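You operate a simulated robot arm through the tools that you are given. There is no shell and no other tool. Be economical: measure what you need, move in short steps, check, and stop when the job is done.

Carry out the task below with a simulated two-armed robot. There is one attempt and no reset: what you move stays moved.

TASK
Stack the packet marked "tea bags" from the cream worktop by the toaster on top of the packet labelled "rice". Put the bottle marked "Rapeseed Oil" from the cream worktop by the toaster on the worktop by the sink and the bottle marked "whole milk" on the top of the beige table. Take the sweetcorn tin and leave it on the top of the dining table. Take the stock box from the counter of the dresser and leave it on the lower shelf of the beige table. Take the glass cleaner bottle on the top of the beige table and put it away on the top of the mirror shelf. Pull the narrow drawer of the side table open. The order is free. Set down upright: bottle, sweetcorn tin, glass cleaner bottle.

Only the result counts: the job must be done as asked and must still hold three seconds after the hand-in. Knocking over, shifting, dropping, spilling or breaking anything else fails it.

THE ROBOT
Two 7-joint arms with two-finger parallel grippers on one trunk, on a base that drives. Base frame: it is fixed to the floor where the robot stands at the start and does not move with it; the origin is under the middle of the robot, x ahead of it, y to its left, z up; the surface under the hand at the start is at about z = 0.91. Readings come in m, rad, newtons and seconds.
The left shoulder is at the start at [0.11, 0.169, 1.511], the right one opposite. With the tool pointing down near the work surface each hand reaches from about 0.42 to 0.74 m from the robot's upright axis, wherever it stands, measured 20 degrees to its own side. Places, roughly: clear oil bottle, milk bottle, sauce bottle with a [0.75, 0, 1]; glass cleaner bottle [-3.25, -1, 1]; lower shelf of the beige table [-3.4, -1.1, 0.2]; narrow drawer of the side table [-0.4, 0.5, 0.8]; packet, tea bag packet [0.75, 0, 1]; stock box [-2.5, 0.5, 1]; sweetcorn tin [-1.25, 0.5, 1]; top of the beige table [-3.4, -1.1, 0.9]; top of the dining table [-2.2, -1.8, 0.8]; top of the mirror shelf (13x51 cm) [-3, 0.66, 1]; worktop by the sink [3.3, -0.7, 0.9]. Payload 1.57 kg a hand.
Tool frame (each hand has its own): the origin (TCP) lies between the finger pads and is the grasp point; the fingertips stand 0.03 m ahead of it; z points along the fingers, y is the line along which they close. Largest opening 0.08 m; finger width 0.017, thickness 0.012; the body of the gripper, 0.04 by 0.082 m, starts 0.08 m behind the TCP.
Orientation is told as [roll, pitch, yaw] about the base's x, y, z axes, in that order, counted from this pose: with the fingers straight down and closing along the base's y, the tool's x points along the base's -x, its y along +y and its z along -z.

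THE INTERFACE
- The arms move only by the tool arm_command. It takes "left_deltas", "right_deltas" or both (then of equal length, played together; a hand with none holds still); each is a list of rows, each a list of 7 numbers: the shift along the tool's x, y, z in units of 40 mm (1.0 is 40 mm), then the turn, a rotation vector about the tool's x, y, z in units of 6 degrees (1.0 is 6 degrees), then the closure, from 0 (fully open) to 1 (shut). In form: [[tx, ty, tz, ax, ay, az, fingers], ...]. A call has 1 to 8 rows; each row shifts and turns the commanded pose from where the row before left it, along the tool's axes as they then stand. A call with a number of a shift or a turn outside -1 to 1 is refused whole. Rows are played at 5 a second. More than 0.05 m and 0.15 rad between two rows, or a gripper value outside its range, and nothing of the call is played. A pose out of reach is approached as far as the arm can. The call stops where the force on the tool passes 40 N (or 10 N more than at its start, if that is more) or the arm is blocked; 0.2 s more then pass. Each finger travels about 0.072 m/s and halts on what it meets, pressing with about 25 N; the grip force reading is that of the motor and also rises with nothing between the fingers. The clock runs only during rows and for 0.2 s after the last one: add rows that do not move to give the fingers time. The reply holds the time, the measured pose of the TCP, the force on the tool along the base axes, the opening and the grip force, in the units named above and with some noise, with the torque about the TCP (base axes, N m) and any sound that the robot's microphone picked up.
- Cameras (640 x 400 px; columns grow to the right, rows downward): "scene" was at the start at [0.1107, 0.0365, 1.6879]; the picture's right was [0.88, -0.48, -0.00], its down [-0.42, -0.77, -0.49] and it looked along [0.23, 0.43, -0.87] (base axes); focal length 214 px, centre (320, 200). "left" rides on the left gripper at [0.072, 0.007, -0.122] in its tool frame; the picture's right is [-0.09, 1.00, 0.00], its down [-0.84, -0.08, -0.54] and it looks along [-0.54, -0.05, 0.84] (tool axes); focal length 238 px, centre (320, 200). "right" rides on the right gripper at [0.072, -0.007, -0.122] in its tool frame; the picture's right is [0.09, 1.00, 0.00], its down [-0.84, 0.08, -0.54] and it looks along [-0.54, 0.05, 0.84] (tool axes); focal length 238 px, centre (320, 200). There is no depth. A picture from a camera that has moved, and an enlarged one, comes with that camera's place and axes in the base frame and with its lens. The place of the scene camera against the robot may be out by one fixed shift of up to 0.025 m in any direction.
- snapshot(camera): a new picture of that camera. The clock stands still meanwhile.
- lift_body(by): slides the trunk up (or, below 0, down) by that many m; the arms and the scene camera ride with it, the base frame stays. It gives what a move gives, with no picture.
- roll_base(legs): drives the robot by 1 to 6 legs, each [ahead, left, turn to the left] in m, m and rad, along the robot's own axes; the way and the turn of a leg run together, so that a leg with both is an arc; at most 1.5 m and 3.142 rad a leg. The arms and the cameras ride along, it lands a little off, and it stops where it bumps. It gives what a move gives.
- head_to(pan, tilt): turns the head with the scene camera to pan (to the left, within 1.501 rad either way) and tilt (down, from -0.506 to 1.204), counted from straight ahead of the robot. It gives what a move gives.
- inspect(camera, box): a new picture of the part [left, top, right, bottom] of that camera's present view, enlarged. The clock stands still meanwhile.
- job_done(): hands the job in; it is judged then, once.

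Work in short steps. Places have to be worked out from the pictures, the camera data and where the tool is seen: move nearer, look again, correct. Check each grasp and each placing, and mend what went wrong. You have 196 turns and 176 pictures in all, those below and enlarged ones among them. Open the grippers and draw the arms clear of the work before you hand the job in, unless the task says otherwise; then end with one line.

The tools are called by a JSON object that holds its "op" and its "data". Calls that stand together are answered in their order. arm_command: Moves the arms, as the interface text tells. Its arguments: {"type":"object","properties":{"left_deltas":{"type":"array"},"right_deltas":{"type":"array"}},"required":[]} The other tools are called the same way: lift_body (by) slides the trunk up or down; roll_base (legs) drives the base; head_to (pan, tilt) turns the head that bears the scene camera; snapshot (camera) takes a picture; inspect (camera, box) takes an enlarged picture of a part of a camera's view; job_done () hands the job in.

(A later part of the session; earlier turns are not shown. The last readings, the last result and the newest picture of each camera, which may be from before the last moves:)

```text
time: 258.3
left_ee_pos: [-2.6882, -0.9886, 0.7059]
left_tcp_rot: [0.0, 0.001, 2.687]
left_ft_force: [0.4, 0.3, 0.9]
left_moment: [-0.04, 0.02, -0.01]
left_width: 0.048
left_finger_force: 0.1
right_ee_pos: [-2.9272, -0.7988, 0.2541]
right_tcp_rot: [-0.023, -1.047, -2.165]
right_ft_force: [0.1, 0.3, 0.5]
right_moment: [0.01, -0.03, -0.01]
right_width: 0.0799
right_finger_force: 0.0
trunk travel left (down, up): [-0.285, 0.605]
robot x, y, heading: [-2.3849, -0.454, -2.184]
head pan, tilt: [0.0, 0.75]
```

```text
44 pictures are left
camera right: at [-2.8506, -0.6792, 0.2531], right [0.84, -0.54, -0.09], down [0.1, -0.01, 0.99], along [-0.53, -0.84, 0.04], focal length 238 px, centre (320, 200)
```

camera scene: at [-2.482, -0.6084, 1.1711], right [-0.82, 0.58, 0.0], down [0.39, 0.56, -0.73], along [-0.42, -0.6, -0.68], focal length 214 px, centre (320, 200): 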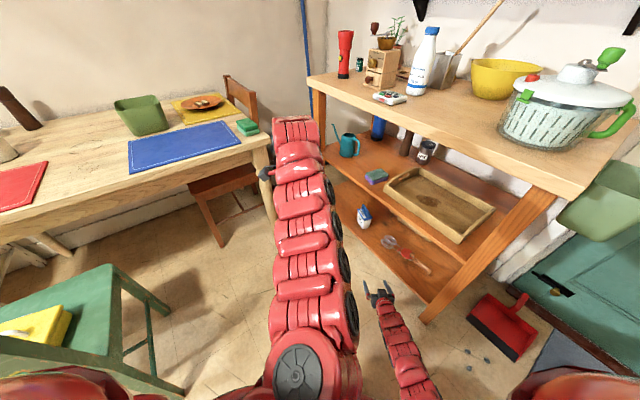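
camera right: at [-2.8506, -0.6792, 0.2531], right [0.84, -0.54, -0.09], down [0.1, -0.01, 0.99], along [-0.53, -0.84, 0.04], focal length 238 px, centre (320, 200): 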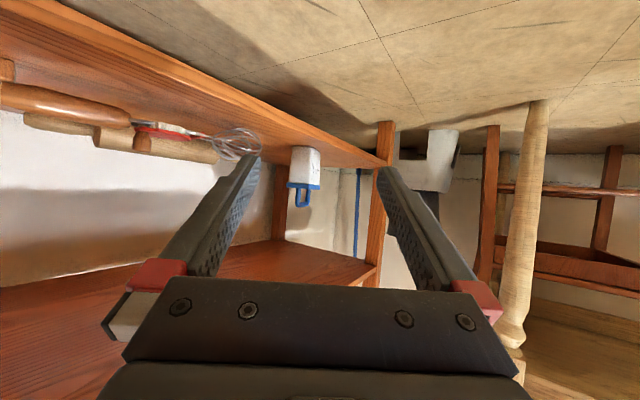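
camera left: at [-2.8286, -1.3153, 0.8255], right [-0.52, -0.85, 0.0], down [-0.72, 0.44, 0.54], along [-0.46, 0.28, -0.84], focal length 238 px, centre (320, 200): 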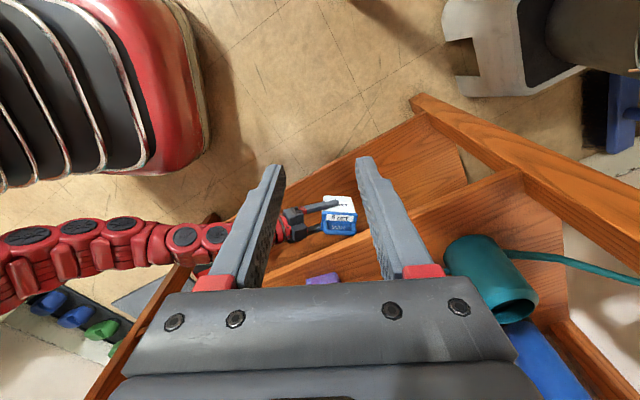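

The stock box and milk are in place. Last item: the sweetcorn tin. I raise the trunk and bring the right hand back to tool-down and higher.

{"op": "lift_body", "data": {"by": 0.6}}

{"op": "arm_command", "data": {"right_deltas": [[0, 0, 0, 0, 1, 0, 0], [0, 0, 0, 0, 1, 0, 0], [0, 0, 0, 0, 1, 0, 0], [0, 0, 0, 0, 1, 0, 0], [0, 0, 0, 0, 1, 0, 0], [0, 0, 0, 0, 1, 0, 0], [0, 0, 0, 0, 1, 0, 0], [0, 0, 0, 0, 1, 0, 0]]}}

{"op": "arm_command", "data": {"right_deltas": [[0, 0, -0.8, 0, 1, 0, 0], [0, 0, -0.9, 0, 1, 0, 0], [0, 0, -1, 0, 0, 0, 0], [0, 0, -1, 0, 0, 0, 0], [-0.5, 0, -0.8, 0, 0, 0, 0], [-0.5, 0, -0.8, 0, 0, 0, 0]]}}

```text
refused: 0.6 is not a number from -0.4 to 0.4
```

```text
time: 260.1
left_ee_pos: [-2.689, -0.9881, 0.7041]
left_tcp_rot: [-0.001, -0.001, 2.688]
left_ft_force: [-0.1, 0.2, 1.5]
left_moment: [0.0, 0.01, -0.01]
left_width: 0.048
left_finger_force: 0.3
right_ee_pos: [-2.9278, -0.7981, 0.2533]
right_tcp_rot: [-0.011, -0.204, -2.18]
right_ft_force: [-0.2, 0.9, 0.1]
right_moment: [0.07, -0.01, 0.01]
right_width: 0.0798
right_finger_force: 0.0
trunk travel left (down, up): [-0.285, 0.605]
robot x, y, heading: [-2.384, -0.4501, -2.189]
head pan, tilt: [0.0, 0.75]
```

```text
time: 261.5
left_ee_pos: [-2.6885, -0.9906, 0.7041]
left_tcp_rot: [-0.003, -0.001, 2.687]
left_ft_force: [-0.2, -1.0, 0.0]
left_moment: [-0.01, 0.01, -0.01]
left_width: 0.0479
left_finger_force: 0.0
right_ee_pos: [-2.9419, -0.8269, 0.4641]
right_tcp_rot: [-0.011, 0.003, -2.186]
right_ft_force: [0.0, 0.5, 0.3]
right_moment: [-0.03, 0.01, 0.01]
right_width: 0.0799
right_finger_force: 0.0
trunk travel left (down, up): [-0.285, 0.605]
robot x, y, heading: [-2.3851, -0.4527, -2.186]
head pan, tilt: [0.0, 0.75]
```

I raise the trunk in two steps, turn north, and strafe east to the side table's left end.

{"op": "lift_body", "data": {"by": 0.3}}

{"op": "lift_body", "data": {"by": 0.3}}

{"op": "roll_base", "data": {"legs": [[0.0, 0.0, -1.26], [0.0, 0.0, -1.265], [0.0, -0.95, 0.0]]}}

{"op": "snapshot", "data": {"camera": "right"}}

{"op": "snapshot", "data": {"camera": "scene"}}

```text
time: 264.5
left_ee_pos: [-2.689, -0.9897, 1.0052]
left_tcp_rot: [-0.002, -0.001, 2.689]
left_ft_force: [0.4, -0.2, -0.1]
left_moment: [0.0, 0.0, -0.04]
left_width: 0.0479
left_finger_force: 0.0
right_ee_pos: [-2.9421, -0.8274, 0.7645]
right_tcp_rot: [-0.011, 0.001, -2.186]
right_ft_force: [-0.2, 1.0, -0.4]
right_moment: [0.02, -0.02, -0.04]
right_width: 0.0799
right_finger_force: 0.0
trunk travel left (down, up): [-0.585, 0.305]
robot x, y, heading: [-2.3881, -0.4521, -2.186]
head pan, tilt: [0.0, 0.75]
```

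```text
time: 267.5
left_ee_pos: [-2.6885, -0.9888, 1.3047]
left_tcp_rot: [-0.002, -0.001, 2.687]
left_ft_force: [0.0, -0.1, -0.8]
left_moment: [0.02, 0.0, -0.01]
left_width: 0.0482
left_finger_force: 0.0
right_ee_pos: [-2.9417, -0.827, 1.0645]
right_tcp_rot: [-0.011, 0.002, -2.186]
right_ft_force: [-0.7, 0.1, -0.2]
right_moment: [-0.02, 0.04, 0.0]
right_width: 0.08
right_finger_force: 0.1
trunk travel left (down, up): [-0.885, 0.005]
robot x, y, heading: [-2.3912, -0.4542, -2.18]
head pan, tilt: [0.0, 0.75]
```

```text
time: 278.8
left_ee_pos: [-1.5059, 0.1611, 1.3043]
left_tcp_rot: [-0.002, -0.002, 0.172]
left_ft_force: [0.4, 0.6, -0.1]
left_moment: [0.01, -0.02, -0.01]
left_width: 0.0481
left_finger_force: 0.0
right_ee_pos: [-1.2062, 0.1779, 1.0644]
right_tcp_rot: [-0.011, 0.001, 1.584]
right_ft_force: [0.4, 0.9, -0.3]
right_moment: [0.02, 0.01, 0.0]
right_width: 0.08
right_finger_force: 0.1
trunk travel left (down, up): [-0.885, 0.005]
robot x, y, heading: [-1.436, -0.4482, 1.584]
head pan, tilt: [0.0, 0.75]
```

```text
43 pictures are left
camera right: at [-1.1996, 0.1067, 1.1872], right [-0.99, -0.1, -0.01], down [-0.09, 0.84, 0.54], along [-0.05, 0.54, -0.84], focal length 238 px, centre (320, 200)
```

right: 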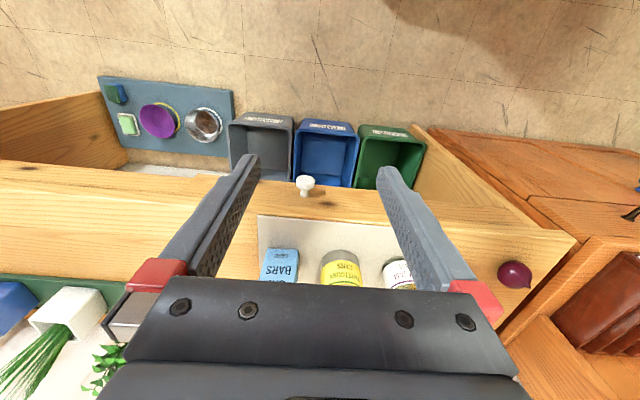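

```text
42 pictures are left
camera scene: at [-1.4407, -0.3076, 1.771], right [1.0, 0.01, 0.0], down [0.01, -0.68, -0.73], along [-0.01, 0.73, -0.68], focal length 214 px, centre (320, 200)
```

scene: 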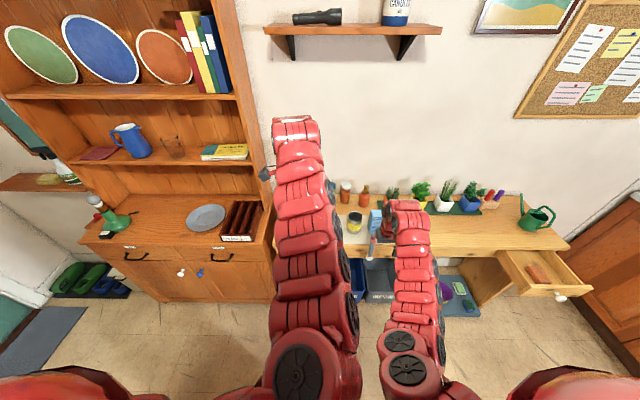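

The yellow "sweetcorn" tin is at right-camera (340, 270). I raise the right hand a bit and drive 0.2 m nearer.

{"op": "arm_command", "data": {"right_deltas": [[0, 0, -1, 0, 0, 0, 0], [0, 0, -1, 0, 0, 0, 0], [0, 0, -1, 0, 0, 0, 0]]}}

{"op": "roll_base", "data": {"legs": [[0.22, 0.03, -0.013]]}}

{"op": "snapshot", "data": {"camera": "right"}}

```text
time: 279.6
left_ee_pos: [-1.5042, 0.1618, 1.3042]
left_tcp_rot: [-0.004, 0.002, 0.17]
left_ft_force: [0.2, 0.4, 0.2]
left_moment: [-0.03, -0.01, 0.01]
left_width: 0.0481
left_finger_force: 0.1
right_ee_pos: [-1.2049, 0.182, 1.1224]
right_tcp_rot: [-0.011, 0.003, 1.582]
right_ft_force: [-0.8, 0.4, -0.4]
right_moment: [-0.01, 0.03, -0.04]
right_width: 0.0802
right_finger_force: 0.1
right hand out of reach, approached as far as the arm can: row 2, 3
trunk travel left (down, up): [-0.885, 0.005]
robot x, y, heading: [-1.436, -0.4471, 1.582]
head pan, tilt: [0.0, 0.75]
```

```text
time: 281.2
left_ee_pos: [-1.531, 0.377, 1.3072]
left_tcp_rot: [0.0, -0.002, 0.159]
left_ft_force: [-0.1, -0.1, -0.3]
left_moment: [-0.01, 0.0, 0.01]
left_width: 0.0481
left_finger_force: 0.1
right_ee_pos: [-1.2306, 0.3931, 1.1263]
right_tcp_rot: [-0.01, 0.001, 1.573]
right_ft_force: [-0.8, 0.1, 0.1]
right_moment: [0.02, -0.01, 0.02]
right_width: 0.0799
right_finger_force: 0.0
trunk travel left (down, up): [-0.885, 0.005]
robot x, y, heading: [-1.4685, -0.2331, 1.573]
head pan, tilt: [0.0, 0.75]
```

```text
41 pictures are left
camera right: at [-1.2253, 0.3222, 1.2473], right [-1.0, -0.09, -0.01], down [-0.08, 0.84, 0.54], along [-0.04, 0.54, -0.84], focal length 238 px, centre (320, 200)
```

right: 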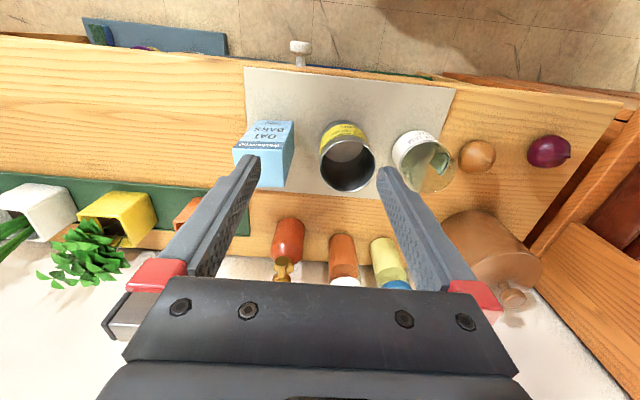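

I enlarge the two tins to be sure which is the sweetcorn.

{"op": "inspect", "data": {"camera": "right", "box": [290, 100, 470, 210]}}

{"op": "inspect", "data": {"camera": "scene", "box": [310, 180, 430, 300]}}

```text
3.56 times, centred on (380, 155) of right
camera zoom: at [-1.2253, 0.3222, 1.2473], right [-1.0, -0.09, -0.01], down [-0.08, 0.84, 0.54], along [-0.04, 0.54, -0.84], focal length 848 px, centre (107, 360)
```

zoom: 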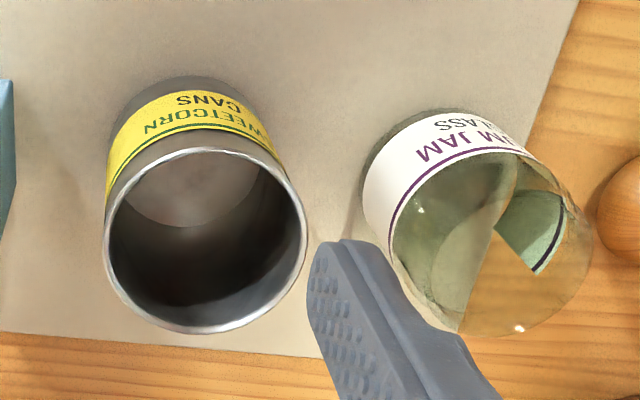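

```text
3.33 times, centred on (370, 240) of scene
camera zoom: at [-1.4701, -0.0937, 1.7713], right [1.0, 0.0, 0.0], down [0.0, -0.68, -0.73], along [0.0, 0.73, -0.68], focal length 715 px, centre (153, 67)
```

zoom: 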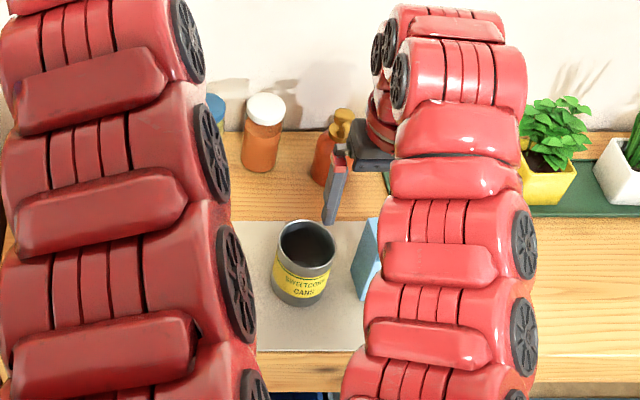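

It is the sweetcorn tin: open top, Ø≈0.074, rim ≈0.951, centre ≈(−1.272, 0.455). That is too wide to straddle safely, so I'll pinch its near wall with the left hand, one finger inside. I strafe right to bring the left hand over it.

{"op": "roll_base", "data": {"legs": [[0.03, -0.262, 0.0]]}}

{"op": "snapshot", "data": {"camera": "left"}}

```text
time: 283.1
left_ee_pos: [-1.2728, 0.4098, 1.306]
left_tcp_rot: [-0.002, -0.001, 0.165]
left_ft_force: [-0.3, -0.2, 0.3]
left_moment: [-0.02, 0.03, 0.01]
left_width: 0.0482
left_finger_force: 0.2
right_ee_pos: [-0.9722, 0.4269, 1.123]
right_tcp_rot: [-0.012, 0.001, 1.578]
right_ft_force: [-0.7, -0.2, 0.7]
right_moment: [0.0, -0.03, 0.02]
right_width: 0.0797
right_finger_force: 0.0
trunk travel left (down, up): [-0.885, 0.005]
robot x, y, heading: [-1.2011, -0.2028, 1.573]
head pan, tilt: [0.0, 0.75]
```

```text
38 pictures are left
camera left: at [-1.3447, 0.4039, 1.4259], right [-0.07, 1.0, 0.0], down [0.84, 0.06, 0.54], along [0.54, 0.04, -0.84], focal length 238 px, centre (320, 200)
```

left: 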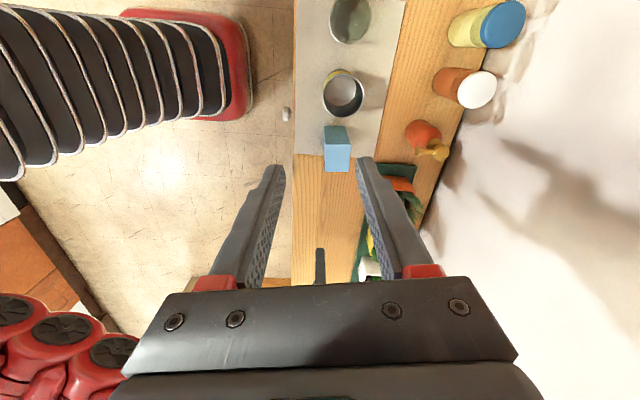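

The tin centre is confirmed at (−1.273, 0.4525). I align the finger gap to its near wall (−1.2665, 0.4185) and descend to just above the rim.

{"op": "arm_command", "data": {"left_deltas": [[-0.19, 0.2, 0.8, 0, 0, 0, 0.4], [0, 0, 1, 0, 0, 0, 0.4], [0, 0, 1, 0, 0, 0, 0.4], [0, 0, 1, 0, 0, 0, 0.4], [0, 0, 1, 0, 0, 0, 0.4], [0, 0, 1, 0, 0, 0, 0.4], [0, 0, 0.8, 0, 0, 0, 0.4]]}}

{"op": "snapshot", "data": {"camera": "left"}}

```text
time: 284.7
left_ee_pos: [-1.2626, 0.4176, 1.2634]
left_tcp_rot: [-0.006, 0.004, 0.156]
left_ft_force: [0.3, -0.9, 1.0]
left_moment: [-0.02, 0.0, 0.01]
left_width: 0.048
left_finger_force: 0.0
left hand out of reach, approached as far as the arm can: row 2, 3, 4, 5, 6, 7
right_ee_pos: [-0.9714, 0.4286, 1.1241]
right_tcp_rot: [-0.01, 0.002, 1.578]
right_ft_force: [0.9, -0.2, -0.7]
right_moment: [0.02, 0.0, -0.03]
right_width: 0.0801
right_finger_force: 0.0
trunk travel left (down, up): [-0.885, 0.005]
robot x, y, heading: [-1.2082, -0.2025, 1.578]
head pan, tilt: [0.0, 0.75]
```

```text
37 pictures are left
camera left: at [-1.3343, 0.4139, 1.3854], right [-0.07, 1.0, -0.01], down [0.84, 0.06, 0.54], along [0.54, 0.03, -0.84], focal length 238 px, centre (320, 200)
```

left: 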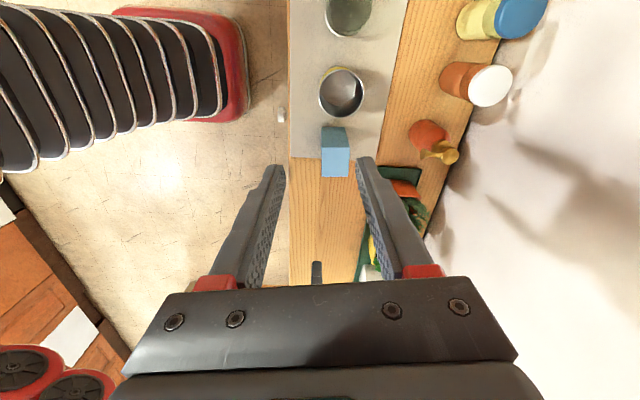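

The arm hit a limit here; a little more extension should free it. I roll back 7 cm and reach out by as much before descending.

{"op": "roll_base", "data": {"legs": [[-0.08, 0.0, 0.0]]}}

{"op": "arm_command", "data": {"left_deltas": [[0, 0.7, 0, 0, 0, 0, 0.4], [0, 0.7, 0, 0, 0, 0, 0.4], [0, 0.5, 0, 0, 0, 0, 0.4], [0, 0, 1, 0, 0, 0, 0.4], [0, 0, 1, 0, 0, 0, 0.4], [0, 0, 1, 0, 0, 0, 0.4], [0, 0, 1, 0, 0, 0, 0.4]]}}

{"op": "snapshot", "data": {"camera": "left"}}

```text
time: 285.8
left_ee_pos: [-1.2629, 0.3414, 1.2628]
left_tcp_rot: [-0.008, 0.004, 0.158]
left_ft_force: [-0.1, -0.6, 0.2]
left_moment: [-0.03, -0.01, 0.01]
left_width: 0.0479
left_finger_force: 0.0
right_ee_pos: [-0.9718, 0.3511, 1.1217]
right_tcp_rot: [-0.01, 0.005, 1.579]
right_ft_force: [-0.2, 0.3, -0.3]
right_moment: [-0.01, 0.0, -0.01]
right_width: 0.08
right_finger_force: 0.0
trunk travel left (down, up): [-0.885, 0.005]
robot x, y, heading: [-1.2087, -0.2847, 1.579]
head pan, tilt: [0.0, 0.75]
```

```text
time: 287.4
left_ee_pos: [-1.2768, 0.4141, 1.1017]
left_tcp_rot: [-0.004, 0.004, 0.159]
left_ft_force: [-1.0, 0.1, -0.5]
left_moment: [0.02, -0.02, 0.02]
left_width: 0.048
left_finger_force: 0.1
right_ee_pos: [-0.9716, 0.3492, 1.1236]
right_tcp_rot: [-0.009, 0.003, 1.579]
right_ft_force: [-0.9, 0.4, 0.5]
right_moment: [-0.02, -0.04, -0.01]
right_width: 0.0798
right_finger_force: 0.0
trunk travel left (down, up): [-0.885, 0.005]
robot x, y, heading: [-1.2033, -0.2831, 1.577]
head pan, tilt: [0.0, 0.75]
```

```text
36 pictures are left
camera left: at [-1.3493, 0.41, 1.2228], right [-0.07, 1.0, -0.01], down [0.84, 0.06, 0.54], along [0.54, 0.03, -0.84], focal length 238 px, centre (320, 200)
```

left: 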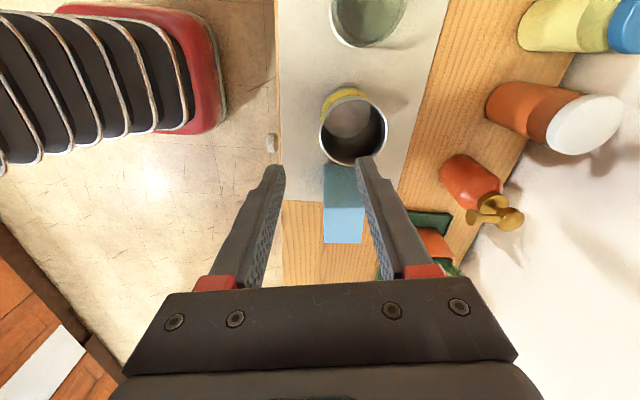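

I correct by 1 cm and go down to just above the rim to check the straddle of the near wall.

{"op": "arm_command", "data": {"left_deltas": [[-0.27, 0.07, 0.6, 0, 0, 0, 0.4], [0, 0, 1, 0, 0, 0, 0.4], [0, 0, 0.8, 0, 0, 0, 0.4]]}}

{"op": "snapshot", "data": {"camera": "left"}}

```text
time: 288.2
left_ee_pos: [-1.2743, 0.4089, 1.0219]
left_tcp_rot: [-0.004, 0.004, 0.158]
left_ft_force: [0.4, 0.1, 0.0]
left_moment: [-0.02, 0.01, 0.02]
left_width: 0.0479
left_finger_force: 0.1
left hand out of reach, approached as far as the arm can: row 3
right_ee_pos: [-0.9713, 0.3475, 1.125]
right_tcp_rot: [-0.01, 0.0, 1.577]
right_ft_force: [-0.5, -0.2, -0.3]
right_moment: [0.01, 0.0, -0.03]
right_width: 0.0799
right_finger_force: 0.0
trunk travel left (down, up): [-0.885, 0.005]
robot x, y, heading: [-1.2036, -0.2813, 1.582]
head pan, tilt: [0.0, 0.75]
```

```text
35 pictures are left
camera left: at [-1.3455, 0.4038, 1.144], right [-0.07, 1.0, 0.0], down [0.84, 0.06, 0.54], along [0.54, 0.03, -0.84], focal length 238 px, centre (320, 200)
```

left: 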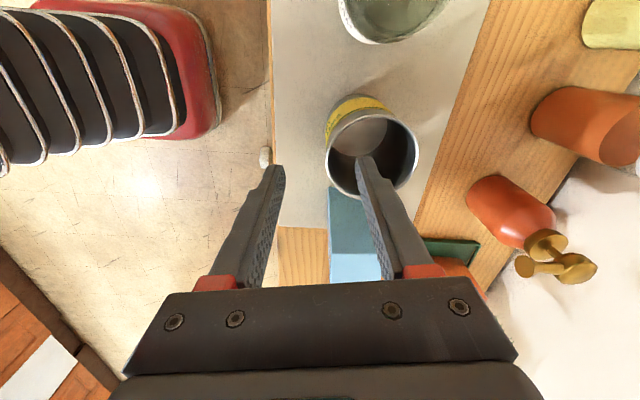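

The arm is at its low limit again; I'll use the trunk for the final descent. First I correct the alignment by ~1 cm.

{"op": "arm_command", "data": {"left_deltas": [[-0.23, 0.22, -0.3, 0, 0, 0, 0.4], [0, 0, 0, 0, 0, 0, 0.4]]}}

{"op": "lift_body", "data": {"by": -0.04}}

{"op": "snapshot", "data": {"camera": "left"}}

```text
time: 288.8
left_ee_pos: [-1.2702, 0.4119, 1.0283]
left_tcp_rot: [-0.005, 0.004, 0.159]
left_ft_force: [0.0, -0.4, -0.3]
left_moment: [-0.01, -0.02, 0.01]
left_width: 0.048
left_finger_force: 0.1
left hand out of reach, approached as far as the arm can: row 1
right_ee_pos: [-0.9711, 0.3472, 1.1245]
right_tcp_rot: [-0.01, 0.001, 1.581]
right_ft_force: [0.2, -0.2, -0.1]
right_moment: [0.03, 0.01, -0.01]
right_width: 0.08
right_finger_force: 0.1
trunk travel left (down, up): [-0.885, 0.005]
robot x, y, heading: [-1.207, -0.2833, 1.578]
head pan, tilt: [0.0, 0.75]
```

```text
time: 289.6
left_ee_pos: [-1.271, 0.4123, 0.9878]
left_tcp_rot: [-0.006, 0.004, 0.159]
left_ft_force: [0.2, 0.4, -0.8]
left_moment: [0.02, 0.01, 0.01]
left_width: 0.0481
left_finger_force: 0.1
right_ee_pos: [-0.9719, 0.3497, 1.0841]
right_tcp_rot: [-0.011, 0.002, 1.578]
right_ft_force: [0.3, -0.3, 0.2]
right_moment: [0.0, 0.04, -0.04]
right_width: 0.0798
right_finger_force: 0.1
trunk travel left (down, up): [-0.845, 0.045]
robot x, y, heading: [-1.2057, -0.2807, 1.579]
head pan, tilt: [0.0, 0.75]
```

```text
34 pictures are left
camera left: at [-1.3418, 0.4086, 1.1093], right [-0.07, 1.0, -0.01], down [0.84, 0.06, 0.54], along [0.54, 0.03, -0.84], focal length 238 px, centre (320, 200)
```

left: 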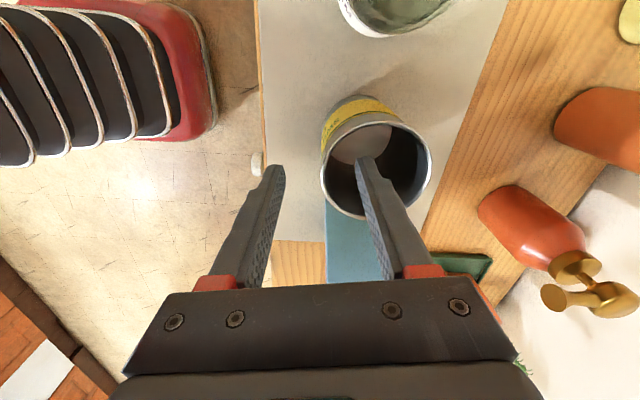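

The inner fingertip is inside the rim, the outer one outside. I lower 5 cm with the trunk and close gently.

{"op": "lift_body", "data": {"by": -0.05}}

{"op": "arm_command", "data": {"left_deltas": [[0, 0, 0, 0, 0, 0, 0.6], [0, 0, 0, 0, 0, 0, 0.75], [0, 0, 0, 0, 0, 0, 0.9], [0, 0, 0, 0, 0, 0, 1.0], [0, 0, 0, 0, 0, 0, 1.0]]}}

{"op": "snapshot", "data": {"camera": "left"}}

```text
time: 290.6
left_ee_pos: [-1.27, 0.412, 0.9365]
left_tcp_rot: [-0.006, 0.006, 0.16]
left_ft_force: [-0.4, -0.2, 0.2]
left_moment: [-0.02, 0.01, -0.02]
left_width: 0.0478
left_finger_force: 0.1
right_ee_pos: [-0.9713, 0.3484, 1.0337]
right_tcp_rot: [-0.012, 0.002, 1.58]
right_ft_force: [-0.8, 0.0, 0.7]
right_moment: [-0.03, 0.01, 0.0]
right_width: 0.0803
right_finger_force: 0.0
trunk travel left (down, up): [-0.795, 0.095]
robot x, y, heading: [-1.208, -0.2839, 1.577]
head pan, tilt: [0.0, 0.75]
```

```text
time: 291.8
left_ee_pos: [-1.2708, 0.4125, 0.9376]
left_tcp_rot: [-0.003, 0.003, 0.159]
left_ft_force: [0.5, 1.1, 3.8]
left_moment: [0.36, 0.01, -0.01]
left_width: 0.0056
left_finger_force: 24.9
right_ee_pos: [-0.9718, 0.3475, 1.0344]
right_tcp_rot: [-0.01, 0.001, 1.579]
right_ft_force: [0.5, -0.1, -0.1]
right_moment: [0.01, 0.04, 0.01]
right_width: 0.08
right_finger_force: 0.1
trunk travel left (down, up): [-0.795, 0.095]
robot x, y, heading: [-1.2027, -0.2811, 1.578]
head pan, tilt: [0.0, 0.75]
```

```text
33 pictures are left
camera left: at [-1.3417, 0.4087, 1.0597], right [-0.07, 1.0, 0.0], down [0.84, 0.06, 0.54], along [0.54, 0.03, -0.84], focal length 238 px, centre (320, 200)
```

left: 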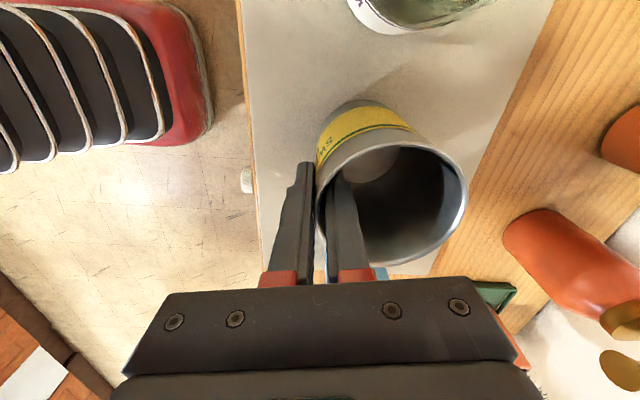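

The wall is pinched (5.6 mm). I lift with trunk and arm and check.

{"op": "lift_body", "data": {"by": 0.09}}

{"op": "arm_command", "data": {"left_deltas": [[0, 0, -1, 0, 0, 0, 1], [0, 0, -1, 0, 0, 0, 1], [0, 0, -1, 0, 0, 0, 1], [0, 0, -1, 0, 0, 0, 1], [0, 0, -1, 0, 0, 0, 1]]}}

{"op": "snapshot", "data": {"camera": "left"}}

```text
time: 293.0
left_ee_pos: [-1.2706, 0.4124, 1.0258]
left_tcp_rot: [-0.005, 0.004, 0.158]
left_ft_force: [-0.4, 1.3, -0.4]
left_moment: [-0.03, 0.03, -0.01]
left_width: 0.0054
left_finger_force: 25.0
right_ee_pos: [-0.9717, 0.3495, 1.1236]
right_tcp_rot: [-0.01, 0.002, 1.579]
right_ft_force: [0.1, -0.3, -0.9]
right_moment: [0.02, 0.01, 0.05]
right_width: 0.0798
right_finger_force: 0.1
trunk travel left (down, up): [-0.885, 0.005]
robot x, y, heading: [-1.2063, -0.2825, 1.578]
head pan, tilt: [0.0, 0.75]
```

```text
time: 294.2
left_ee_pos: [-1.2701, 0.4147, 1.2271]
left_tcp_rot: [-0.005, 0.004, 0.16]
left_ft_force: [0.3, -1.0, 0.6]
left_moment: [0.03, -0.03, 0.01]
left_width: 0.0056
left_finger_force: 24.9
right_ee_pos: [-0.9728, 0.3482, 1.1242]
right_tcp_rot: [-0.014, 0.002, 1.577]
right_ft_force: [-0.1, 1.3, 0.5]
right_moment: [0.0, 0.04, 0.01]
right_width: 0.0798
right_finger_force: 0.1
trunk travel left (down, up): [-0.885, 0.005]
robot x, y, heading: [-1.2094, -0.2776, 1.579]
head pan, tilt: [0.0, 0.75]
```

```text
32 pictures are left
camera left: at [-1.3414, 0.4106, 1.3493], right [-0.07, 1.0, -0.01], down [0.84, 0.06, 0.54], along [0.54, 0.03, -0.84], focal length 238 px, centre (320, 200)
```

left: 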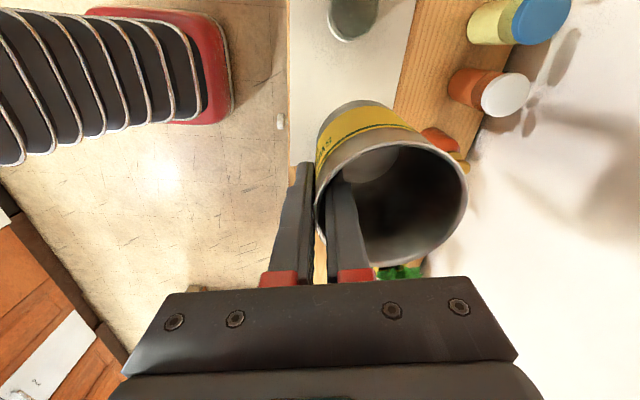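

The tin is held. I'll set it on the bare strip of the dining table between the blue and red mats (≈(−2.2, −1.47)). I back off, drive west and turn toward it.

{"op": "roll_base", "data": {"legs": [[-0.22, 0.0, 0.0], [0.0, 1.28, 0.0], [0.0, 0.0, -1.33], [0.0, 0.0, -1.33]]}}

{"op": "head_to", "data": {"pan": 0.0, "tilt": 0.6}}

{"op": "snapshot", "data": {"camera": "scene"}}

```text
time: 308.7
left_ee_pos: [-2.156, -1.0999, 1.2281]
left_tcp_rot: [-0.005, 0.004, -2.515]
left_ft_force: [0.2, 0.4, 0.0]
left_moment: [-0.02, 0.02, -0.01]
left_width: 0.0054
left_finger_force: 24.7
right_ee_pos: [-2.4519, -1.1747, 1.1236]
right_tcp_rot: [-0.009, 0.004, -1.095]
right_ft_force: [-0.1, 0.7, 0.6]
right_moment: [0.02, 0.01, 0.01]
right_width: 0.0802
right_finger_force: 0.1
trunk travel left (down, up): [-0.885, 0.005]
robot x, y, heading: [-2.5226, -0.5089, -1.1]
head pan, tilt: [0.0, 0.75]
```

```text
time: 309.4
left_ee_pos: [-2.1553, -1.0999, 1.2272]
left_tcp_rot: [-0.005, 0.001, -2.515]
left_ft_force: [-0.1, 0.1, -2.0]
left_moment: [-0.01, 0.02, 0.04]
left_width: 0.0053
left_finger_force: 25.3
right_ee_pos: [-2.4514, -1.175, 1.1242]
right_tcp_rot: [-0.011, 0.001, -1.096]
right_ft_force: [0.1, -0.4, 0.5]
right_moment: [0.02, -0.01, 0.0]
right_width: 0.08
right_finger_force: 0.1
trunk travel left (down, up): [-0.885, 0.005]
robot x, y, heading: [-2.5258, -0.5041, -1.093]
head pan, tilt: [0.0, 0.6]
```

```text
31 pictures are left
camera scene: at [-2.4509, -0.6789, 1.7839], right [-0.89, -0.46, 0.0], down [-0.26, 0.5, -0.82], along [0.38, -0.73, -0.57], focal length 214 px, centre (320, 200)
```

scene: 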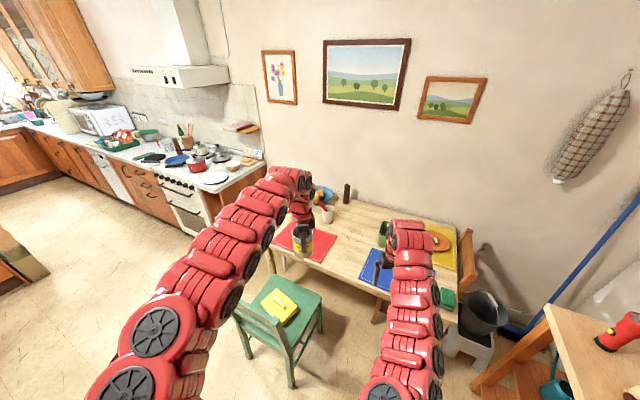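

I enlarge the dining table to place the strip and the chair.

{"op": "inspect", "data": {"camera": "scene", "box": [230, 180, 470, 390]}}

{"op": "snapshot", "data": {"camera": "left"}}

```text
1.90 times, centred on (350, 285) of scene
camera zoom: at [-2.4509, -0.6789, 1.7839], right [-0.89, -0.46, 0.0], down [-0.26, 0.5, -0.82], along [0.38, -0.73, -0.57], focal length 408 px, centre (263, 38)
```

zoom: 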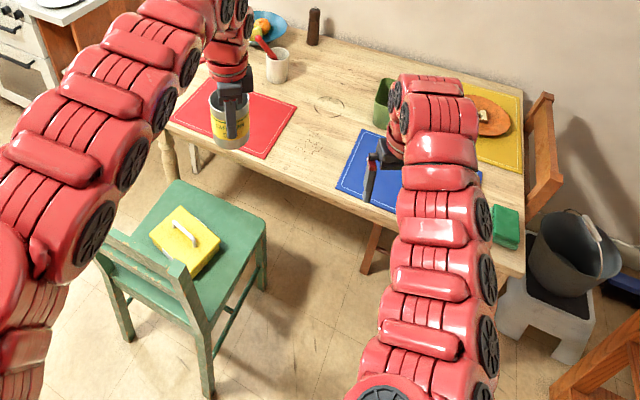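

```text
29 pictures are left
camera left: at [-2.0937, -1.0639, 1.3487], right [0.51, -0.86, -0.01], down [-0.72, -0.43, 0.54], along [-0.47, -0.27, -0.84], focal length 238 px, centre (320, 200)
```

left: 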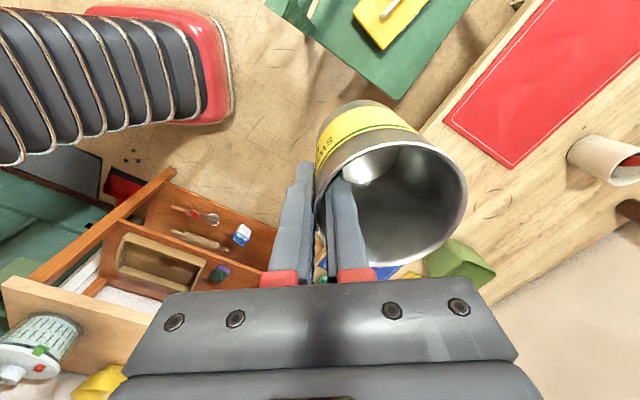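

The bare strip is x −2.29…−2.06; target tin centre (−2.18, −1.50). I drive so the hand comes to (−2.20, −1.47).

{"op": "roll_base", "data": {"legs": [[0.308, -0.209, 0.0]]}}

{"op": "snapshot", "data": {"camera": "left"}}

{"op": "snapshot", "data": {"camera": "scene"}}

```text
time: 311.8
left_ee_pos: [-2.2045, -1.4626, 1.2276]
left_tcp_rot: [-0.005, 0.004, -2.515]
left_ft_force: [-0.1, 0.2, -0.5]
left_moment: [0.02, -0.01, -0.02]
left_width: 0.0055
left_finger_force: 25.2
right_ee_pos: [-2.501, -1.5365, 1.1252]
right_tcp_rot: [-0.012, 0.002, -1.096]
right_ft_force: [0.0, 0.7, -0.3]
right_moment: [0.01, 0.01, 0.04]
right_width: 0.08
right_finger_force: 0.1
trunk travel left (down, up): [-0.885, 0.005]
robot x, y, heading: [-2.5786, -0.87, -1.092]
head pan, tilt: [0.0, 0.6]
```

```text
28 pictures are left
camera left: at [-2.1423, -1.4262, 1.3492], right [0.51, -0.86, 0.0], down [-0.72, -0.43, 0.54], along [-0.47, -0.27, -0.84], focal length 238 px, centre (320, 200)
```

left: 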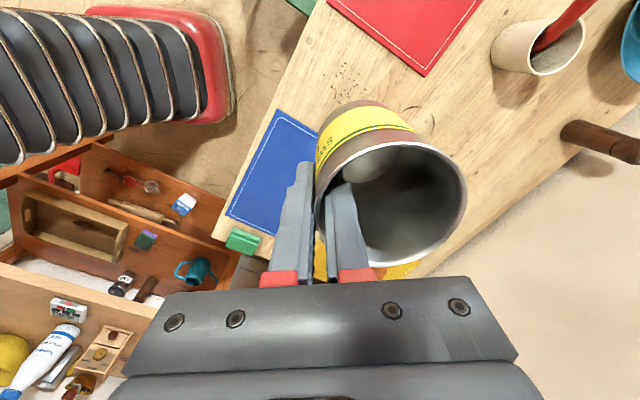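

```text
27 pictures are left
camera scene: at [-2.4995, -1.0408, 1.7841], right [-0.89, -0.46, 0.0], down [-0.26, 0.5, -0.83], along [0.38, -0.73, -0.56], focal length 214 px, centre (320, 200)
```

scene: 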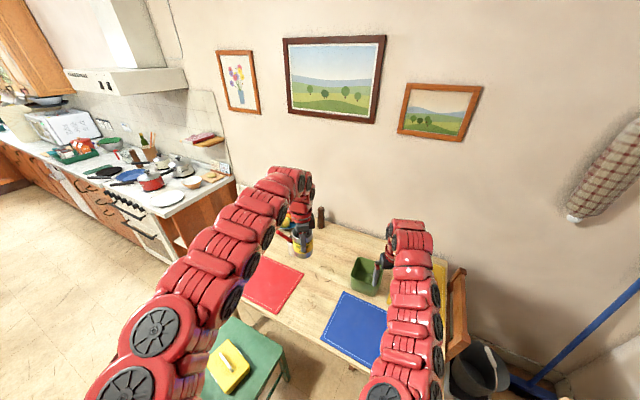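

Clear strip under the tin. I descend with the arm as far as it goes.

{"op": "arm_command", "data": {"left_deltas": [[0, 0, 1, 0, 0, 0, 1], [0, 0, 1, 0, 0, 0, 1], [0, 0, 1, 0, 0, 0, 1], [0, 0, 1, 0, 0, 0, 1], [0, 0, 1, 0, 0, 0, 1]]}}

{"op": "lift_body", "data": {"by": -0.12}}

{"op": "snapshot", "data": {"camera": "left"}}

{"op": "snapshot", "data": {"camera": "scene"}}

```text
time: 312.9
left_ee_pos: [-2.2028, -1.4591, 1.0271]
left_tcp_rot: [-0.007, 0.006, -2.517]
left_ft_force: [-0.3, -1.4, 0.0]
left_moment: [0.03, 0.01, -0.01]
left_width: 0.0056
left_finger_force: 25.1
right_ee_pos: [-2.5007, -1.539, 1.123]
right_tcp_rot: [-0.011, 0.002, -1.094]
right_ft_force: [0.6, -0.4, -0.4]
right_moment: [0.01, -0.02, -0.03]
right_width: 0.0798
right_finger_force: 0.0
trunk travel left (down, up): [-0.885, 0.005]
robot x, y, heading: [-2.5788, -0.8699, -1.097]
head pan, tilt: [0.0, 0.6]
```

```text
time: 314.4
left_ee_pos: [-2.2036, -1.4608, 0.9079]
left_tcp_rot: [-0.007, 0.003, -2.515]
left_ft_force: [0.3, 0.8, -1.2]
left_moment: [0.02, 0.02, -0.02]
left_width: 0.0053
left_finger_force: 25.0
right_ee_pos: [-2.5008, -1.5382, 1.004]
right_tcp_rot: [-0.01, 0.0, -1.097]
right_ft_force: [-0.5, -0.6, 1.2]
right_moment: [0.0, 0.0, 0.02]
right_width: 0.0796
right_finger_force: 0.1
trunk travel left (down, up): [-0.765, 0.125]
robot x, y, heading: [-2.5775, -0.8672, -1.092]
head pan, tilt: [0.0, 0.6]
```

```text
26 pictures are left
camera left: at [-2.1411, -1.4239, 1.0294], right [0.51, -0.86, -0.01], down [-0.72, -0.43, 0.54], along [-0.47, -0.27, -0.84], focal length 238 px, centre (320, 200)
```

left: 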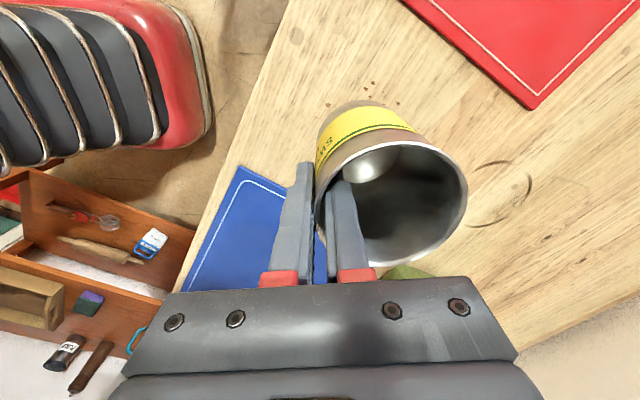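

```text
25 pictures are left
camera scene: at [-2.4998, -1.0422, 1.664], right [-0.89, -0.46, 0.0], down [-0.26, 0.5, -0.83], along [0.38, -0.73, -0.56], focal length 214 px, centre (320, 200)
```

scene: 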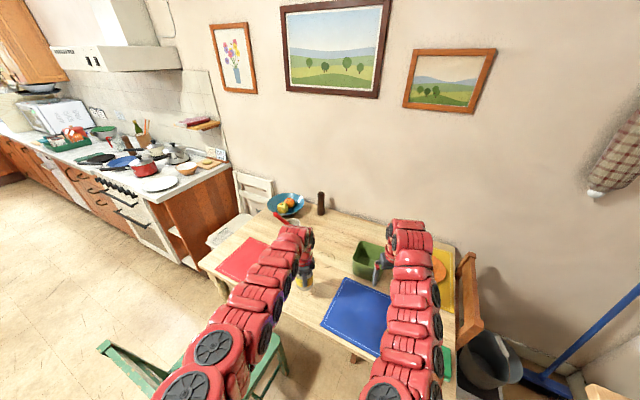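

Tin base is ≈6 cm above the table. I lower further by trunk in steps, watching the force.

{"op": "lift_body", "data": {"by": -0.04}}

{"op": "lift_body", "data": {"by": -0.01}}

{"op": "snapshot", "data": {"camera": "left"}}

```text
time: 315.3
left_ee_pos: [-2.2039, -1.46, 0.8678]
left_tcp_rot: [-0.006, 0.004, -2.514]
left_ft_force: [-0.1, 0.0, -0.6]
left_moment: [0.03, 0.03, 0.02]
left_width: 0.0054
left_finger_force: 25.1
right_ee_pos: [-2.5006, -1.5378, 0.9639]
right_tcp_rot: [-0.009, 0.002, -1.095]
right_ft_force: [-0.4, -0.1, 0.1]
right_moment: [0.01, 0.02, 0.01]
right_width: 0.0801
right_finger_force: 0.0
trunk travel left (down, up): [-0.725, 0.165]
robot x, y, heading: [-2.5774, -0.8692, -1.089]
head pan, tilt: [0.0, 0.6]
```

```text
time: 315.9
left_ee_pos: [-2.203, -1.4596, 0.8578]
left_tcp_rot: [-0.004, 0.004, -2.517]
left_ft_force: [-0.1, 0.0, -0.6]
left_moment: [-0.02, 0.0, 0.03]
left_width: 0.0057
left_finger_force: 25.0
right_ee_pos: [-2.5005, -1.5371, 0.9544]
right_tcp_rot: [-0.011, 0.002, -1.097]
right_ft_force: [-0.1, 0.5, 0.7]
right_moment: [0.0, -0.02, -0.01]
right_width: 0.08
right_finger_force: 0.0
trunk travel left (down, up): [-0.715, 0.175]
robot x, y, heading: [-2.5747, -0.87, -1.098]
head pan, tilt: [0.0, 0.6]
```

```text
24 pictures are left
camera left: at [-2.1411, -1.4239, 0.9794], right [0.51, -0.86, -0.01], down [-0.72, -0.43, 0.54], along [-0.47, -0.27, -0.84], focal length 238 px, centre (320, 200)
```

left: 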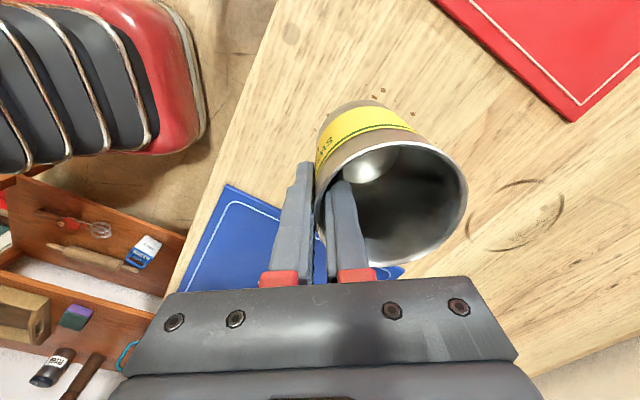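

Triangulating the red mat gives the table at z≈0.76, so contact should come near TCP 0.84. Small trunk steps now.

{"op": "lift_body", "data": {"by": -0.01}}

{"op": "lift_body", "data": {"by": -0.004}}

{"op": "lift_body", "data": {"by": -0.004}}

```text
time: 316.4
left_ee_pos: [-2.2048, -1.4611, 0.8481]
left_tcp_rot: [-0.003, 0.003, -2.515]
left_ft_force: [0.4, 1.0, -1.3]
left_moment: [0.01, -0.02, -0.05]
left_width: 0.0056
left_finger_force: 25.0
right_ee_pos: [-2.4997, -1.5379, 0.9439]
right_tcp_rot: [-0.011, 0.003, -1.097]
right_ft_force: [0.3, -0.3, 1.0]
right_moment: [0.0, 0.0, 0.01]
right_width: 0.08
right_finger_force: 0.1
trunk travel left (down, up): [-0.705, 0.185]
robot x, y, heading: [-2.5755, -0.8695, -1.098]
head pan, tilt: [0.0, 0.6]
```

```text
time: 317.0
left_ee_pos: [-2.2033, -1.4605, 0.8434]
left_tcp_rot: [-0.005, 0.003, -2.515]
left_ft_force: [1.0, 0.6, 0.4]
left_moment: [0.0, 0.02, -0.01]
left_width: 0.0055
left_finger_force: 25.3
right_ee_pos: [-2.4999, -1.5384, 0.9388]
right_tcp_rot: [-0.01, 0.002, -1.096]
right_ft_force: [-0.1, 0.3, 0.5]
right_moment: [0.03, -0.01, 0.01]
right_width: 0.0801
right_finger_force: 0.0
trunk travel left (down, up): [-0.701, 0.189]
robot x, y, heading: [-2.5751, -0.8694, -1.093]
head pan, tilt: [0.0, 0.6]
```

```text
time: 317.5
left_ee_pos: [-2.2027, -1.461, 0.8407]
left_tcp_rot: [-0.005, 0.005, -2.515]
left_ft_force: [0.2, 0.0, 0.3]
left_moment: [0.02, 0.03, 0.0]
left_width: 0.0055
left_finger_force: 24.9
right_ee_pos: [-2.5009, -1.5386, 0.936]
right_tcp_rot: [-0.012, 0.001, -1.096]
right_ft_force: [0.5, -0.3, 0.1]
right_moment: [0.01, 0.01, -0.02]
right_width: 0.0801
right_finger_force: 0.0
trunk travel left (down, up): [-0.697, 0.193]
robot x, y, heading: [-2.5742, -0.8706, -1.095]
head pan, tilt: [0.0, 0.6]
```

Not clearly in contact yet; I continue in 3–4 mm steps.

{"op": "lift_body", "data": {"by": -0.004}}

{"op": "lift_body", "data": {"by": -0.004}}

{"op": "inspect", "data": {"camera": "left", "box": [280, 80, 480, 200]}}

```text
time: 318.0
left_ee_pos: [-2.2034, -1.4601, 0.8362]
left_tcp_rot: [-0.006, 0.004, -2.513]
left_ft_force: [0.6, -0.3, -0.9]
left_moment: [0.03, 0.02, 0.01]
left_width: 0.0055
left_finger_force: 24.9
right_ee_pos: [-2.5013, -1.5391, 0.9313]
right_tcp_rot: [-0.012, 0.004, -1.096]
right_ft_force: [-0.2, 0.2, 0.1]
right_moment: [0.03, -0.03, 0.01]
right_width: 0.0798
right_finger_force: 0.0
trunk travel left (down, up): [-0.693, 0.197]
robot x, y, heading: [-2.5765, -0.871, -1.095]
head pan, tilt: [0.0, 0.6]
```

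```text
time: 318.6
left_ee_pos: [-2.2033, -1.4608, 0.8318]
left_tcp_rot: [-0.005, 0.004, -2.516]
left_ft_force: [-0.9, -0.3, -0.3]
left_moment: [0.01, 0.04, 0.02]
left_width: 0.0055
left_finger_force: 25.1
right_ee_pos: [-2.5004, -1.5394, 0.9284]
right_tcp_rot: [-0.012, 0.002, -1.096]
right_ft_force: [-0.7, 0.8, 1.1]
right_moment: [-0.01, -0.01, -0.01]
right_width: 0.0801
right_finger_force: 0.1
trunk travel left (down, up): [-0.689, 0.201]
robot x, y, heading: [-2.5753, -0.8692, -1.098]
head pan, tilt: [0.0, 0.6]
```

```text
3.20 times, centred on (380, 140) of left
camera zoom: at [-2.1411, -1.424, 0.9532], right [0.51, -0.86, -0.01], down [-0.72, -0.43, 0.54], along [-0.47, -0.27, -0.84], focal length 763 px, centre (128, 392)
```

zoom: 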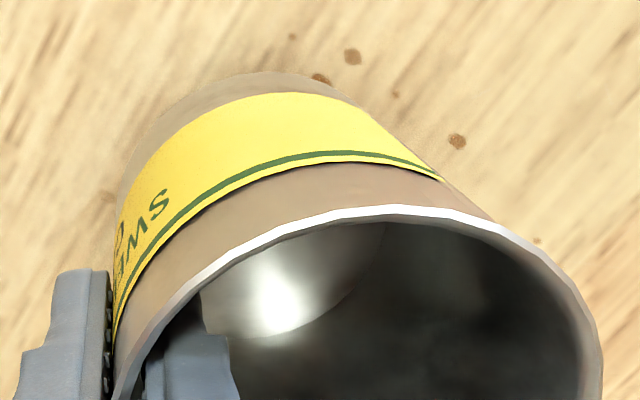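

Very near. I keep stepping down.

{"op": "lift_body", "data": {"by": -0.004}}

{"op": "lift_body", "data": {"by": -0.003}}

{"op": "lift_body", "data": {"by": -0.003}}

```text
time: 319.1
left_ee_pos: [-2.2032, -1.46, 0.828]
left_tcp_rot: [-0.005, 0.003, -2.514]
left_ft_force: [-0.5, -0.7, -0.4]
left_moment: [0.01, -0.02, -0.03]
left_width: 0.0056
left_finger_force: 25.0
right_ee_pos: [-2.5005, -1.5385, 0.923]
right_tcp_rot: [-0.01, 0.002, -1.097]
right_ft_force: [-0.4, 0.1, 1.0]
right_moment: [-0.02, -0.03, 0.03]
right_width: 0.08
right_finger_force: 0.1
trunk travel left (down, up): [-0.685, 0.205]
robot x, y, heading: [-2.576, -0.8719, -1.102]
head pan, tilt: [0.0, 0.6]
```

```text
time: 319.6
left_ee_pos: [-2.2028, -1.4599, 0.8247]
left_tcp_rot: [-0.005, 0.005, -2.517]
left_ft_force: [-0.3, 0.8, -0.8]
left_moment: [0.01, 0.0, 0.03]
left_width: 0.0058
left_finger_force: 24.7
right_ee_pos: [-2.5007, -1.5385, 0.9211]
right_tcp_rot: [-0.01, 0.004, -1.096]
right_ft_force: [0.5, -0.3, 0.1]
right_moment: [0.03, 0.05, -0.03]
right_width: 0.0798
right_finger_force: 0.0
trunk travel left (down, up): [-0.682, 0.208]
robot x, y, heading: [-2.5762, -0.8708, -1.093]
head pan, tilt: [0.0, 0.6]
```

```text
time: 320.1
left_ee_pos: [-2.2038, -1.4594, 0.8227]
left_tcp_rot: [-0.003, 0.003, -2.515]
left_ft_force: [-0.5, 0.9, 9.1]
left_moment: [-0.45, -0.32, -0.02]
left_width: 0.0056
left_finger_force: 24.8
right_ee_pos: [-2.501, -1.5385, 0.9185]
right_tcp_rot: [-0.012, 0.002, -1.096]
right_ft_force: [-0.6, -0.1, -0.6]
right_moment: [0.0, -0.05, -0.04]
right_width: 0.08
right_finger_force: 0.1
trunk travel left (down, up): [-0.679, 0.211]
robot x, y, heading: [-2.5742, -0.8718, -1.096]
head pan, tilt: [0.0, 0.6]
```

Contact (9 N). I open slowly to the earlier width.

{"op": "arm_command", "data": {"left_deltas": [[0, 0, 0, 0, 0, 0, 0.85], [0, 0, 0, 0, 0, 0, 0.7], [0, 0, 0, 0, 0, 0, 0.5], [0, 0, 0, 0, 0, 0, 0.45], [0, 0, 0, 0, 0, 0, 0.45]]}}

{"op": "snapshot", "data": {"camera": "left"}}

```text
time: 321.3
left_ee_pos: [-2.2027, -1.4598, 0.8214]
left_tcp_rot: [-0.006, 0.004, -2.516]
left_ft_force: [-0.3, 0.3, -0.1]
left_moment: [0.0, 0.0, 0.01]
left_width: 0.044
left_finger_force: 0.0
right_ee_pos: [-2.5005, -1.5383, 0.9174]
right_tcp_rot: [-0.01, 0.003, -1.096]
right_ft_force: [0.7, 1.5, -0.2]
right_moment: [-0.02, 0.02, -0.01]
right_width: 0.0803
right_finger_force: 0.1
trunk travel left (down, up): [-0.679, 0.211]
robot x, y, heading: [-2.576, -0.8694, -1.099]
head pan, tilt: [0.0, 0.6]
```

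```text
22 pictures are left
camera left: at [-2.1411, -1.424, 0.9432], right [0.51, -0.86, -0.01], down [-0.72, -0.43, 0.54], along [-0.47, -0.27, -0.84], focal length 238 px, centre (320, 200)
```

left: 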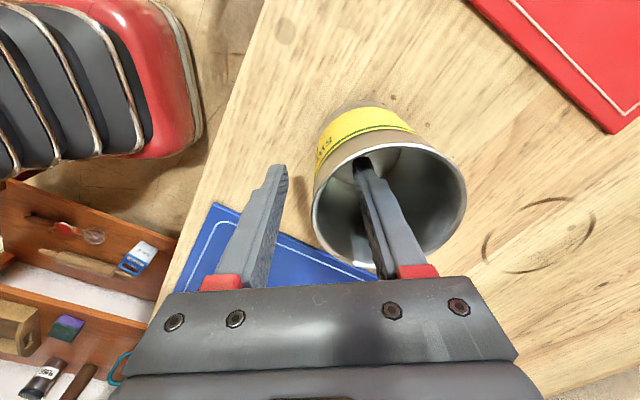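

Released and standing. I raise straight up with the trunk and then check.

{"op": "lift_body", "data": {"by": 0.2}}

{"op": "snapshot", "data": {"camera": "left"}}

{"op": "roll_base", "data": {"legs": [[-0.4, 0.0, 0.0]]}}

{"op": "snapshot", "data": {"camera": "scene"}}

```text
time: 323.5
left_ee_pos: [-2.2036, -1.4611, 1.0223]
left_tcp_rot: [-0.006, 0.003, -2.515]
left_ft_force: [0.3, 0.6, 0.6]
left_moment: [-0.04, 0.02, -0.03]
left_width: 0.0437
left_finger_force: 0.1
right_ee_pos: [-2.4997, -1.5382, 1.1183]
right_tcp_rot: [-0.012, 0.002, -1.096]
right_ft_force: [-1.2, 0.3, -0.8]
right_moment: [-0.01, 0.02, -0.03]
right_width: 0.0801
right_finger_force: 0.0
trunk travel left (down, up): [-0.879, 0.011]
robot x, y, heading: [-2.5727, -0.8719, -1.096]
head pan, tilt: [0.0, 0.6]
```

```text
21 pictures are left
camera left: at [-2.1411, -1.4241, 1.1431], right [0.51, -0.86, -0.01], down [-0.72, -0.43, 0.54], along [-0.47, -0.27, -0.84], focal length 238 px, centre (320, 200)
```

left: 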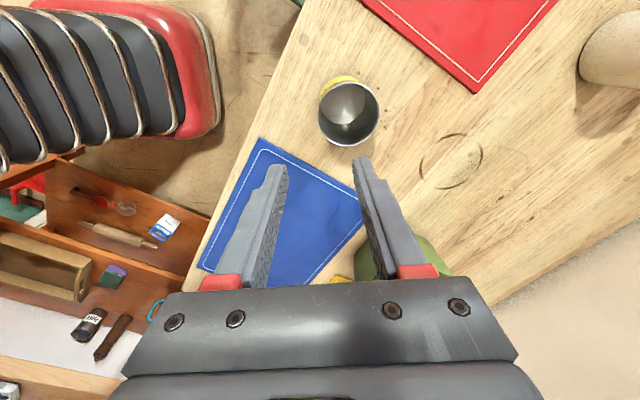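

```text
time: 326.0
left_ee_pos: [-2.3874, -1.1068, 1.0216]
left_tcp_rot: [-0.007, 0.003, -2.518]
left_ft_force: [-0.5, 0.0, -0.5]
left_moment: [0.0, 0.04, -0.01]
left_width: 0.044
left_finger_force: 0.1
right_ee_pos: [-2.6844, -1.1835, 1.1176]
right_tcp_rot: [-0.01, 0.004, -1.097]
right_ft_force: [0.9, -0.3, -0.1]
right_moment: [-0.01, -0.03, 0.0]
right_width: 0.08
right_finger_force: 0.1
trunk travel left (down, up): [-0.879, 0.011]
robot x, y, heading: [-2.7572, -0.5157, -1.1]
head pan, tilt: [0.0, 0.6]
```

```text
20 pictures are left
camera scene: at [-2.6818, -0.6888, 1.7777], right [-0.89, -0.46, 0.0], down [-0.26, 0.5, -0.82], along [0.38, -0.73, -0.57], focal length 214 px, centre (320, 200)
```

scene: 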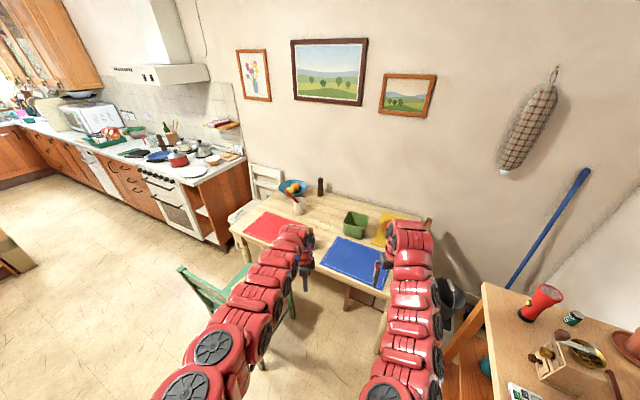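

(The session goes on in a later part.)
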